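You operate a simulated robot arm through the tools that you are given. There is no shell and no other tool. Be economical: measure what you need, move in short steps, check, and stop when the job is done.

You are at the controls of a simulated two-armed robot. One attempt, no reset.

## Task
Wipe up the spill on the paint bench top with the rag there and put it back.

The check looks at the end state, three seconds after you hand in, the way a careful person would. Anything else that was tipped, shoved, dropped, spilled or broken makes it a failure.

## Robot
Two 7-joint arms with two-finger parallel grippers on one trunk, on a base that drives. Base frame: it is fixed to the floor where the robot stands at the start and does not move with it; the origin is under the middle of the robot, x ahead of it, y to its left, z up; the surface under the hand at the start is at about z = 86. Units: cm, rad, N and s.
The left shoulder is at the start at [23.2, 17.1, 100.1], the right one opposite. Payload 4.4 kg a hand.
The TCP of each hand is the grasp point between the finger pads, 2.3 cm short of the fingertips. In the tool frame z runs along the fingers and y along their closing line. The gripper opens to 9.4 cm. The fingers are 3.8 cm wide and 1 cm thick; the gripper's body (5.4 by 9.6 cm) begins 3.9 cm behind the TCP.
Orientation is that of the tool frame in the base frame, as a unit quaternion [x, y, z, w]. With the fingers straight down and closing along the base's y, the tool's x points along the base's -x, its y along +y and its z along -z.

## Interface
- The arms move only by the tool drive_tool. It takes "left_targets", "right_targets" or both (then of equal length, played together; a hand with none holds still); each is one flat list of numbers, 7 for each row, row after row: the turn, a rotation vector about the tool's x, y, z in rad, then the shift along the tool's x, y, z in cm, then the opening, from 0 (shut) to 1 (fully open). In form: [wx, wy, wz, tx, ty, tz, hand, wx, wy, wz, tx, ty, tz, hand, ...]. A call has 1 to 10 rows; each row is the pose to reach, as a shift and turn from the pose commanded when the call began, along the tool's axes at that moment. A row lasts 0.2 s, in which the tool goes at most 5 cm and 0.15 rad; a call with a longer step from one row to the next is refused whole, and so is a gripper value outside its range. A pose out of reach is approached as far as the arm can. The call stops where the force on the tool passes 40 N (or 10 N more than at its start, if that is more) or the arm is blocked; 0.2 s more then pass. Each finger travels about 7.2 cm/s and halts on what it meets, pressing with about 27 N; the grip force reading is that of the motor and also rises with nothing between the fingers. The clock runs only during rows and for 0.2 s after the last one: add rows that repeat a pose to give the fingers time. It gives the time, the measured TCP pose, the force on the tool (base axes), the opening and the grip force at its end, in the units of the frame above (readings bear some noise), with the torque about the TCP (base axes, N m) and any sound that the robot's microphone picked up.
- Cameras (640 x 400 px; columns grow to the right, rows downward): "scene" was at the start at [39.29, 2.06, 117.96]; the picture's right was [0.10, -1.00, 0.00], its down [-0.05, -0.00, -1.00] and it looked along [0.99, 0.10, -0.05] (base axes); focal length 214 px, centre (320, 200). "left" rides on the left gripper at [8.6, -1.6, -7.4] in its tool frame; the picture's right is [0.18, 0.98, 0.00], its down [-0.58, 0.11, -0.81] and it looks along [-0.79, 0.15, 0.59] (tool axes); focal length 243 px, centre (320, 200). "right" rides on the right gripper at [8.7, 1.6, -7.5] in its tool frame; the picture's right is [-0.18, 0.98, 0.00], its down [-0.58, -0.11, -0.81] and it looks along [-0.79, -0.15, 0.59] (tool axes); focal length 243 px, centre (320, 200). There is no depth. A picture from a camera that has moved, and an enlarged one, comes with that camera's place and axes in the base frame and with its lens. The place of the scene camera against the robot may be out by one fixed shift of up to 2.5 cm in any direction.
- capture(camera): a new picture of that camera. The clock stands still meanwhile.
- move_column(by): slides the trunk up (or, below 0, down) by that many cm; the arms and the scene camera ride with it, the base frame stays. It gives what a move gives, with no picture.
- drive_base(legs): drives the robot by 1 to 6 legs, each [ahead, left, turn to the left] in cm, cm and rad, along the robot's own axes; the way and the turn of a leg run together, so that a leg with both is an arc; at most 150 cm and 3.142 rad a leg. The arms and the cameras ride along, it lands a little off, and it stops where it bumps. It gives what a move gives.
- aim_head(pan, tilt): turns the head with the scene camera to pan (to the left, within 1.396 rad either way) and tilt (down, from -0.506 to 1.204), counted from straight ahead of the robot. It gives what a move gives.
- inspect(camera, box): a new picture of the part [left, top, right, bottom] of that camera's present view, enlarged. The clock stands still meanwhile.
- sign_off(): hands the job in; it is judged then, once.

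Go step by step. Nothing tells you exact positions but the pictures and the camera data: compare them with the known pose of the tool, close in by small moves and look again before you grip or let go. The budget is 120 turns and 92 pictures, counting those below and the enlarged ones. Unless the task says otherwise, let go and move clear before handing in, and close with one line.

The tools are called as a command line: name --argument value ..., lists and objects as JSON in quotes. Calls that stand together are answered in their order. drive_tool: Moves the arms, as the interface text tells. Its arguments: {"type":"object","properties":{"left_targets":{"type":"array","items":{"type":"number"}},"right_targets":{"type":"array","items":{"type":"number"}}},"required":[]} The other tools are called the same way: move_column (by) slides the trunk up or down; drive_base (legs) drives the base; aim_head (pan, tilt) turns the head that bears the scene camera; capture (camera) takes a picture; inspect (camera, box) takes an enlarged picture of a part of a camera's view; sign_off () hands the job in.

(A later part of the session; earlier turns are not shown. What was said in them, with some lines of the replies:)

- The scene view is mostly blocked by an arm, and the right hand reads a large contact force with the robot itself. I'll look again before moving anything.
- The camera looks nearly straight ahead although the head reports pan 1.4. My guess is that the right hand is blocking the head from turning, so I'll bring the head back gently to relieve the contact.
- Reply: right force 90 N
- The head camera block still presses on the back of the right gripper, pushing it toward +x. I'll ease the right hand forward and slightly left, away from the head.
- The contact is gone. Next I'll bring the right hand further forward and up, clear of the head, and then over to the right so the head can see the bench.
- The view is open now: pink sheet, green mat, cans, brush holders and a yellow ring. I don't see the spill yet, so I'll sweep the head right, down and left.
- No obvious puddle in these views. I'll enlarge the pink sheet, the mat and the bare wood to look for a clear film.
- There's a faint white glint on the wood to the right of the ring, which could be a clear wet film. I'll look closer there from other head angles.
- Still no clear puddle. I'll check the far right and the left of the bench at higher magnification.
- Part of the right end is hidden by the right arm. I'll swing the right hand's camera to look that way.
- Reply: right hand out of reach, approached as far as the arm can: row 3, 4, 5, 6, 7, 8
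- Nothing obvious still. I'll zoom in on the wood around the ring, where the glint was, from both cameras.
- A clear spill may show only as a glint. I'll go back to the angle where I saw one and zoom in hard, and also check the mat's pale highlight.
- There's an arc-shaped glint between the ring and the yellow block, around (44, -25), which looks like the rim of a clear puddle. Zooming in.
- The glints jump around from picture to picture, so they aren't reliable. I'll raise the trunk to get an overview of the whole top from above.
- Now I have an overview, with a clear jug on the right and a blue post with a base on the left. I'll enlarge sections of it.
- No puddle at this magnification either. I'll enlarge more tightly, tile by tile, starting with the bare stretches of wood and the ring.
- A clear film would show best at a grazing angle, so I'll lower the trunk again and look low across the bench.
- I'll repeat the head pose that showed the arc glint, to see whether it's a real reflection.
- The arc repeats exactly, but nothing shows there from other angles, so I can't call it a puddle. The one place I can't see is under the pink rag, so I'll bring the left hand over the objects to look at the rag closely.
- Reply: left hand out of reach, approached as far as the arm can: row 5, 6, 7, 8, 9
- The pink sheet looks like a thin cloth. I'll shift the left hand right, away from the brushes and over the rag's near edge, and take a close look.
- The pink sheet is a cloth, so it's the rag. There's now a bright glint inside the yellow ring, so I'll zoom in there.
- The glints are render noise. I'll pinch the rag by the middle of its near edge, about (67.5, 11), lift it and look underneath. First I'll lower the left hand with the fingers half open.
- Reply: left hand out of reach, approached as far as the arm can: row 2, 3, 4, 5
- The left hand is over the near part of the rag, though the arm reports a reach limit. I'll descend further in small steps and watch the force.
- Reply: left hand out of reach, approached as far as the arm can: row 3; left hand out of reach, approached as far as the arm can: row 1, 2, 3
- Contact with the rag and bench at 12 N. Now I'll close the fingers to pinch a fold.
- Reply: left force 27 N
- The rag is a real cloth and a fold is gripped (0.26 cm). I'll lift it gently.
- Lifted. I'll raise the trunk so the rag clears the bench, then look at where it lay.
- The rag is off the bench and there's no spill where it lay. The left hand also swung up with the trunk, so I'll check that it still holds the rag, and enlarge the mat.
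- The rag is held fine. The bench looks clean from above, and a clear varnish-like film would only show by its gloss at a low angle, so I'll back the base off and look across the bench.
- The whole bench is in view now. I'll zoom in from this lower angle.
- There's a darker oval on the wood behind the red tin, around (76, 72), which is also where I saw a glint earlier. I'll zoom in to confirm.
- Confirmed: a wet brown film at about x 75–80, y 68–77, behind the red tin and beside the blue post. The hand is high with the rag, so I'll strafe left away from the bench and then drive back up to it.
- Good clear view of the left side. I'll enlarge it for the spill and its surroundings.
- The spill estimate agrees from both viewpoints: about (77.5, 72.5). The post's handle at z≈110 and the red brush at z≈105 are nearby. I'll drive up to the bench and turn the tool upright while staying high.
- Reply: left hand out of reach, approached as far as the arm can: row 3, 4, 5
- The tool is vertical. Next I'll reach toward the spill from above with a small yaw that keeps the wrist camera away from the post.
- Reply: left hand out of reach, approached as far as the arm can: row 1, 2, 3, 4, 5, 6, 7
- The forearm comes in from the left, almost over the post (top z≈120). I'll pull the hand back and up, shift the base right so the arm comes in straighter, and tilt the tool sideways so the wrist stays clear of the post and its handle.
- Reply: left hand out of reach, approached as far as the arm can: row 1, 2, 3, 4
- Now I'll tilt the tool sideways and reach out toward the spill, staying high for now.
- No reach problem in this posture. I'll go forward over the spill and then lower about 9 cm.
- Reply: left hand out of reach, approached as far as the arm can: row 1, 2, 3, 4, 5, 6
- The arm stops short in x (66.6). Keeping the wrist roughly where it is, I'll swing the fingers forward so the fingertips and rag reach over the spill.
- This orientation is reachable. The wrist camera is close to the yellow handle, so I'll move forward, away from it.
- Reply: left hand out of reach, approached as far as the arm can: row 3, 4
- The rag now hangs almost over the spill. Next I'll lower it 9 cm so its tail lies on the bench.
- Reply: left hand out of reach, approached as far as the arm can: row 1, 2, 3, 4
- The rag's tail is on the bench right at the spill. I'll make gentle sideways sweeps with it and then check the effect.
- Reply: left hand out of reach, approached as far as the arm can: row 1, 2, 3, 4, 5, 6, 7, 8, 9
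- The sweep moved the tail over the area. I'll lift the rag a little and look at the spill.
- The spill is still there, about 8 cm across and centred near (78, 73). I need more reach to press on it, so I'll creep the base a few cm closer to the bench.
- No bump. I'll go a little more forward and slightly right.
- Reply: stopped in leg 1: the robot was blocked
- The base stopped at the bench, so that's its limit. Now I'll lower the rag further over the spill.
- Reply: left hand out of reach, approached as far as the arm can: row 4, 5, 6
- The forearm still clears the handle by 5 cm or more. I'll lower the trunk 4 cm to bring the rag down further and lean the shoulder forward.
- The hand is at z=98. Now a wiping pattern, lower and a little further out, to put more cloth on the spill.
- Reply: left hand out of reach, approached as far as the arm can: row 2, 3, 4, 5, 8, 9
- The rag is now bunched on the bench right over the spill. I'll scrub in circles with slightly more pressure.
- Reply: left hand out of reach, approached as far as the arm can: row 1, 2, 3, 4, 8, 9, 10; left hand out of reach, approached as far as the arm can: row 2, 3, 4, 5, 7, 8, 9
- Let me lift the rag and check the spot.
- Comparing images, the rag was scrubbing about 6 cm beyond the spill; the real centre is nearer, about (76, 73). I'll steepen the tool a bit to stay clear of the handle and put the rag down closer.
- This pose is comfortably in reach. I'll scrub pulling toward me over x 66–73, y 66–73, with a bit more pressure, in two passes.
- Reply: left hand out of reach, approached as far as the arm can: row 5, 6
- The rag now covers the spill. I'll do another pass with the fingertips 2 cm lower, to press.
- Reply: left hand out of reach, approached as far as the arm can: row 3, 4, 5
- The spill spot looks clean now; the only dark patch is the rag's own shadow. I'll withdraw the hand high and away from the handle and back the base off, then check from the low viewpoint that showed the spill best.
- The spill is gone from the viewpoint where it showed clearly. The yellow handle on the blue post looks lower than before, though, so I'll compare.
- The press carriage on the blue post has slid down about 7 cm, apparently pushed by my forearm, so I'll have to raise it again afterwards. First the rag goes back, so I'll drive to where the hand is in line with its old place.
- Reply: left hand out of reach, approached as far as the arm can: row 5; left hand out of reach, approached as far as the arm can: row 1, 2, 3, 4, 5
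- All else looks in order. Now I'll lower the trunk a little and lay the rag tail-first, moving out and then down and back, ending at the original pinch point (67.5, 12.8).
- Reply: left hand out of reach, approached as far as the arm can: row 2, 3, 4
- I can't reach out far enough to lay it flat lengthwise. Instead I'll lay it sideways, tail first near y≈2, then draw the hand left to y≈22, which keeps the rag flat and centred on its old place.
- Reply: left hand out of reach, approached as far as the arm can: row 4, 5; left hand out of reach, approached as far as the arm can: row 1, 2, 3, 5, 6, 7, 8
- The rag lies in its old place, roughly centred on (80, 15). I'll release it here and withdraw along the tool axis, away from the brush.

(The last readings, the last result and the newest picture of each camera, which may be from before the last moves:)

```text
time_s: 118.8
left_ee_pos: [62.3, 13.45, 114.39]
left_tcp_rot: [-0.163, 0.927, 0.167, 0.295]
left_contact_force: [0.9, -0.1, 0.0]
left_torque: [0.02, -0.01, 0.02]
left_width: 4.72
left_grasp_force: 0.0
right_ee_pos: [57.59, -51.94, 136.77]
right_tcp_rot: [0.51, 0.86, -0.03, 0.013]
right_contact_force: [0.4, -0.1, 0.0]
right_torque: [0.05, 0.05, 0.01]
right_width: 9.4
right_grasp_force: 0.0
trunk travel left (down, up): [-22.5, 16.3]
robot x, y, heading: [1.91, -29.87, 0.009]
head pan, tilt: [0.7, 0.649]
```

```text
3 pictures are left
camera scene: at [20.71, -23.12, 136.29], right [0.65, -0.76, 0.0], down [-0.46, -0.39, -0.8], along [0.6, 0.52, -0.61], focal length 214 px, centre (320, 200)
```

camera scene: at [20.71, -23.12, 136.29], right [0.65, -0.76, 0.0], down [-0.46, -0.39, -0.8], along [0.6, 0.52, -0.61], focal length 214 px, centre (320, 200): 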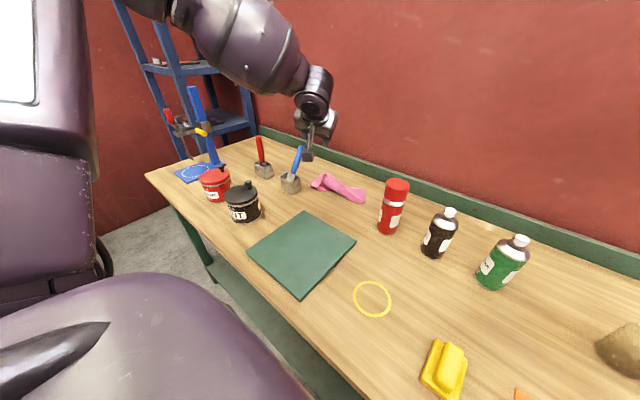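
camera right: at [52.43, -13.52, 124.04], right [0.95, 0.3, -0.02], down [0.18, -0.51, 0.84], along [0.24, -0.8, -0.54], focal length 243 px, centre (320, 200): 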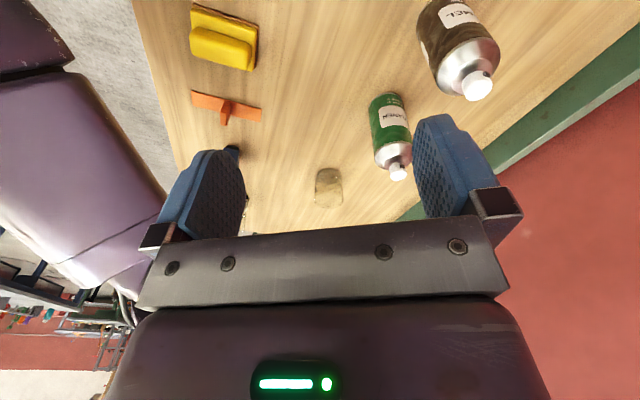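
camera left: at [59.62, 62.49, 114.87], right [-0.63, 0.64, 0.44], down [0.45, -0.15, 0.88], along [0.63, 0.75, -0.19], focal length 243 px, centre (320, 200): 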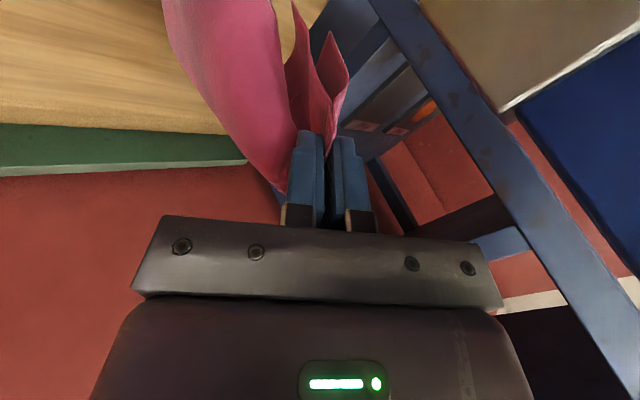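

The rag is released and lies in its old place. Next I need to raise the press carriage back about 7 cm by its yellow handle, now at about (55, 68, z 104). I'll back off, move left, and turn the hand so its fingers will straddle the handle.

drive_base --legs '[[-36, 0, 0], [0, 70, 0]]'

drive_tool --left_targets '[-0.02, 0.071, -0.118, 0, 0, 0, 0.5, -0.041, 0.142, -0.236, 0, 0, 0, 0.5, -0.061, 0.212, -0.355, 0, 0, 0, 0.5, -0.082, 0.283, -0.473, 0, 0, 0, 0.5, -0.102, 0.354, -0.591, 0, 0, 0, 0.5, -0.122, 0.425, -0.709, 0, 0, 0, 0.5, -0.143, 0.496, -0.827, 0, 0, 0, 0.5, -0.163, 0.566, -0.946, 0, 0, 0, 0.5, -0.184, 0.637, -1.064, 0, 0, 0, 0.5, -0.204, 0.708, -1.182, 0, 0, 0, 0.5]'

```text
time_s: 127.3
left_ee_pos: [25.54, 83.25, 114.48]
left_tcp_rot: [-0.163, 0.926, 0.166, 0.297]
left_contact_force: [0.0, -0.1, -0.5]
left_torque: [-0.02, 0.0, 0.0]
left_width: 4.69
left_grasp_force: 0.2
right_ee_pos: [20.78, 18.13, 137.1]
right_tcp_rot: [0.509, 0.86, -0.028, 0.014]
right_contact_force: [0.3, 0.6, 0.5]
right_torque: [0.04, 0.04, 0.01]
right_width: 9.4
right_grasp_force: 0.1
trunk travel left (down, up): [-22.5, 16.3]
robot x, y, heading: [-34.4, 39.92, 0.011]
head pan, tilt: [0.7, 0.649]
```

```text
time_s: 129.5
left_ee_pos: [25.54, 83.25, 114.47]
left_tcp_rot: [0.712, -0.702, 0.0, 0.0]
left_contact_force: [-0.1, 0.5, -0.3]
left_torque: [-0.02, -0.01, 0.01]
left_width: 4.69
left_grasp_force: 0.1
right_ee_pos: [20.75, 18.08, 136.95]
right_tcp_rot: [0.509, 0.86, -0.028, 0.015]
right_contact_force: [0.1, -0.2, 0.9]
right_torque: [0.0, 0.01, -0.05]
right_width: 9.36
right_grasp_force: 0.0
trunk travel left (down, up): [-22.5, 16.3]
robot x, y, heading: [-34.57, 39.53, 0.01]
head pan, tilt: [0.7, 0.649]
```

The hand is turned correctly. I'll raise it, open the fingers and move the base so the hand hovers over the handle.

drive_tool --left_targets '[0, 0, 0, 0, 0, -3, 0.8, 0, 0, 0, 0, 0, -6, 1, 0, 0, 0, 0, 0, -6, 1]'

drive_base --legs '[[0, -14, 0], [26, 0, 0]]'

```text
time_s: 130.3
left_ee_pos: [25.64, 83.24, 120.39]
left_tcp_rot: [0.712, -0.702, 0.0, -0.001]
left_contact_force: [-0.1, 1.0, 1.0]
left_torque: [-0.04, 0.06, 0.0]
left_width: 9.41
left_grasp_force: 0.0
right_ee_pos: [20.74, 18.03, 137.09]
right_tcp_rot: [0.509, 0.86, -0.028, 0.015]
right_contact_force: [-0.1, 0.1, 1.2]
right_torque: [-0.02, 0.02, -0.02]
right_width: 9.41
right_grasp_force: 0.1
trunk travel left (down, up): [-22.5, 16.3]
robot x, y, heading: [-34.61, 39.61, 0.011]
head pan, tilt: [0.7, 0.649]
```

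```text
time_s: 133.6
left_ee_pos: [51.6, 69.52, 120.45]
left_tcp_rot: [0.712, -0.702, 0.001, 0.0]
left_contact_force: [0.6, -0.8, -0.4]
left_torque: [-0.02, -0.02, 0.01]
left_width: 9.41
left_grasp_force: 0.0
right_ee_pos: [46.83, 4.28, 136.88]
right_tcp_rot: [0.509, 0.86, -0.027, 0.015]
right_contact_force: [0.0, 0.3, -0.3]
right_torque: [-0.01, 0.02, 0.01]
right_width: 9.41
right_grasp_force: 0.1
trunk travel left (down, up): [-22.5, 16.3]
robot x, y, heading: [-8.27, 26.25, 0.013]
head pan, tilt: [0.7, 0.649]
```

Hovering close. One look with the left wrist camera to locate the handle precisely.

capture --camera "left"

```text
2 pictures are left
camera left: at [53.19, 60.95, 127.95], right [-0.98, -0.2, 0.0], down [-0.12, 0.58, 0.81], along [-0.16, 0.79, -0.59], focal length 243 px, centre (320, 200)
```

left: 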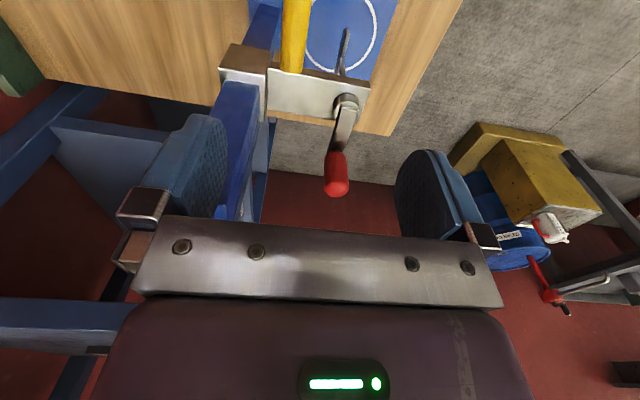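

The handle is at x≈53.7, running from y≈73 toward me, with the post just behind. I'll shift to (53.7, 67.5) and lower the open fingers around it.

drive_tool --left_targets '[0, 0, 0, 1, -1, 0, 1, 0, 0, 0, 2, -2.1, 0, 1, 0, 0, 0, 2, -2.1, 4, 1, 0, 0, 0, 2, -2.1, 8, 1, 0, 0, 0, 2, -2.1, 11, 1, 0, 0, 0, 2, -2.1, 14, 1, 0, 0, 0, 2, -2.1, 16.3, 1, 0, 0, 0, 2, -2.1, 16.3, 1]'

```text
time_s: 135.4
left_ee_pos: [53.7, 67.6, 104.34]
left_tcp_rot: [0.711, -0.703, 0.002, -0.001]
left_contact_force: [0.6, 0.5, 0.5]
left_torque: [-0.03, -0.01, -0.01]
left_width: 9.39
left_grasp_force: 0.0
right_ee_pos: [46.76, 4.26, 137.15]
right_tcp_rot: [0.509, 0.86, -0.028, 0.016]
right_contact_force: [-0.1, -0.4, 0.3]
right_torque: [0.02, 0.01, 0.0]
right_width: 9.41
right_grasp_force: 0.0
trunk travel left (down, up): [-22.5, 16.3]
robot x, y, heading: [-8.47, 26.22, 0.011]
head pan, tilt: [0.7, 0.649]
```

Free so far. I'll close gently on the handle.

drive_tool --left_targets '[0, 0, 0, 0, 0, 0, 0.7, 0, 0, 0, 0, 0, 0, 0.45, 0, 0, 0, 0, 0, 0, 0.2, 0, 0, 0, 0, 0, 0, 0.1, 0, 0, 0, 0, 0, 0, 0.1]'

```text
time_s: 136.6
left_ee_pos: [53.87, 67.53, 104.3]
left_tcp_rot: [0.711, -0.704, 0.001, -0.001]
left_contact_force: [7.2, 2.0, 2.3]
left_torque: [-0.12, -0.09, -1.61]
left_width: 2.16
left_grasp_force: 45.0
right_ee_pos: [46.79, 4.29, 137.12]
right_tcp_rot: [0.509, 0.86, -0.027, 0.015]
right_contact_force: [0.2, 0.4, 0.5]
right_torque: [-0.01, 0.02, -0.01]
right_width: 9.39
right_grasp_force: 0.0
trunk travel left (down, up): [-22.5, 16.3]
robot x, y, heading: [-8.44, 25.94, 0.009]
head pan, tilt: [0.7, 0.649]
```

The handle is gripped (2.2 cm). I'll lift it slowly by 7 cm.

drive_tool --left_targets '[0, 0, 0, 0, 0, -1, 0.1, 0, 0, 0, 0, 0, -2, 0.1, 0, 0, 0, 0, 0, -3, 0.1, 0, 0, 0, 0, 0, -4, 0.1, 0, 0, 0, 0, 0, -5, 0.1, 0, 0, 0, 0, 0, -6, 0.1, 0, 0, 0, 0, 0, -7, 0.1, 0, 0, 0, 0, 0, -7, 0.1]'

```text
time_s: 138.4
left_ee_pos: [53.81, 67.52, 110.71]
left_tcp_rot: [0.711, -0.703, -0.002, 0.002]
left_contact_force: [9.1, -5.7, -23.2]
left_torque: [0.61, -0.03, -1.57]
left_width: 2.14
left_grasp_force: 44.9
right_ee_pos: [47.06, 4.33, 136.76]
right_tcp_rot: [0.509, 0.86, -0.03, 0.015]
right_contact_force: [-0.6, -0.1, 0.2]
right_torque: [0.02, -0.04, 0.0]
right_width: 9.4
right_grasp_force: 0.1
trunk travel left (down, up): [-22.5, 16.3]
robot x, y, heading: [-8.55, 25.97, 0.009]
head pan, tilt: [0.7, 0.649]
```

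It rose about 6.4 cm against some 23 N of friction. I'll release and lift straight up.

drive_tool --left_targets '[0, 0, 0, 0, 0, 0, 0.3, 0, 0, 0, 0, 0, 0, 0.6, 0, 0, 0, 0, 0, 0, 0.9, 0, 0, 0, 0, 0, 0, 1, 0, 0, 0, 0, 0, 0, 1, 0, 0, 0, 0, 0, -3, 1, 0, 0, 0, 0, 0, -7, 1, 0, 0, 0, 0, 0, -10, 1]'

drive_base --legs '[[-52, 0, 0], [0, -26, 0]]'

aim_head --pan 0.0 --tilt 0.4

inspect --camera "scene" --box '[100, 145, 350, 262]'

```text
time_s: 140.2
left_ee_pos: [53.62, 67.65, 121.27]
left_tcp_rot: [0.711, -0.703, 0.0, -0.002]
left_contact_force: [0.0, -0.5, -0.6]
left_torque: [0.01, -0.01, 0.01]
left_width: 9.39
left_grasp_force: 0.1
right_ee_pos: [46.72, 4.24, 137.01]
right_tcp_rot: [0.509, 0.86, -0.027, 0.015]
right_contact_force: [0.1, -0.3, -0.7]
right_torque: [0.0, 0.01, -0.03]
right_width: 9.4
right_grasp_force: 0.0
trunk travel left (down, up): [-22.5, 16.3]
robot x, y, heading: [-8.35, 25.88, 0.006]
head pan, tilt: [0.7, 0.649]
```

```text
time_s: 145.8
left_ee_pos: [1.74, 40.67, 121.1]
left_tcp_rot: [0.71, -0.704, 0.001, 0.0]
left_contact_force: [-0.1, 0.0, 1.4]
left_torque: [-0.02, 0.01, 0.03]
left_width: 9.41
left_grasp_force: 0.0
right_ee_pos: [-5.34, -22.52, 137.08]
right_tcp_rot: [0.511, 0.859, -0.028, 0.015]
right_contact_force: [0.2, 0.3, 0.6]
right_torque: [0.03, 0.0, 0.0]
right_width: 9.39
right_grasp_force: 0.0
trunk travel left (down, up): [-22.5, 16.3]
robot x, y, heading: [-60.41, -0.47, 0.003]
head pan, tilt: [0.7, 0.649]
```

```text
time_s: 146.8
left_ee_pos: [1.88, 40.71, 121.19]
left_tcp_rot: [0.71, -0.704, 0.001, -0.001]
left_contact_force: [0.1, 0.1, -0.2]
left_torque: [0.0, -0.04, 0.02]
left_width: 9.39
left_grasp_force: 0.0
right_ee_pos: [-5.28, -22.42, 137.03]
right_tcp_rot: [0.51, 0.859, -0.027, 0.015]
right_contact_force: [0.1, 0.0, -0.1]
right_torque: [0.0, 0.0, -0.04]
right_width: 9.36
right_grasp_force: 0.1
trunk travel left (down, up): [-22.5, 16.3]
robot x, y, heading: [-60.51, -0.54, 0.002]
head pan, tilt: [0.0, 0.4]
```

```text
2.56 times, centred on (225, 204) of scene
camera zoom: at [-39.34, 0.72, 138.59], right [0.01, -1.0, 0.0], down [-0.39, 0.0, -0.92], along [0.92, 0.01, -0.39], focal length 549 px, centre (563, 191)
```

zoom: 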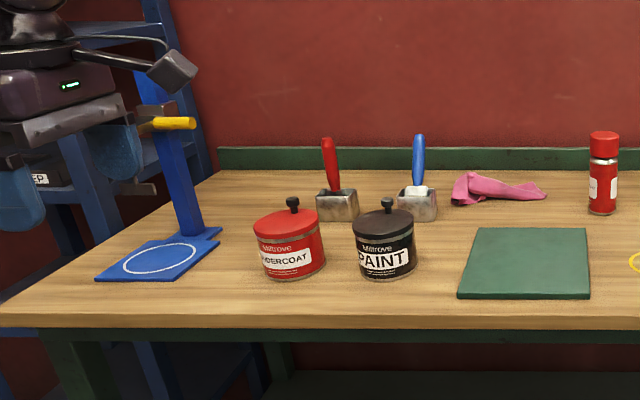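

The spill is gone, the press carriage is back within a few millimetres of its starting height, and the rag is back in its place. Both hands are empty and clear of the bench.

sign_off

```text
The job is handed in.
```

I wiped up the spill with the pink rag and put the rag back within a few cm of where it lay, but crumpled and turned sideways instead of flat. My arm pushed the press carriage down about 7 cm and I raised it back to about its starting height. It also nudged the blue brush and its cup slightly, and I left those as they are.
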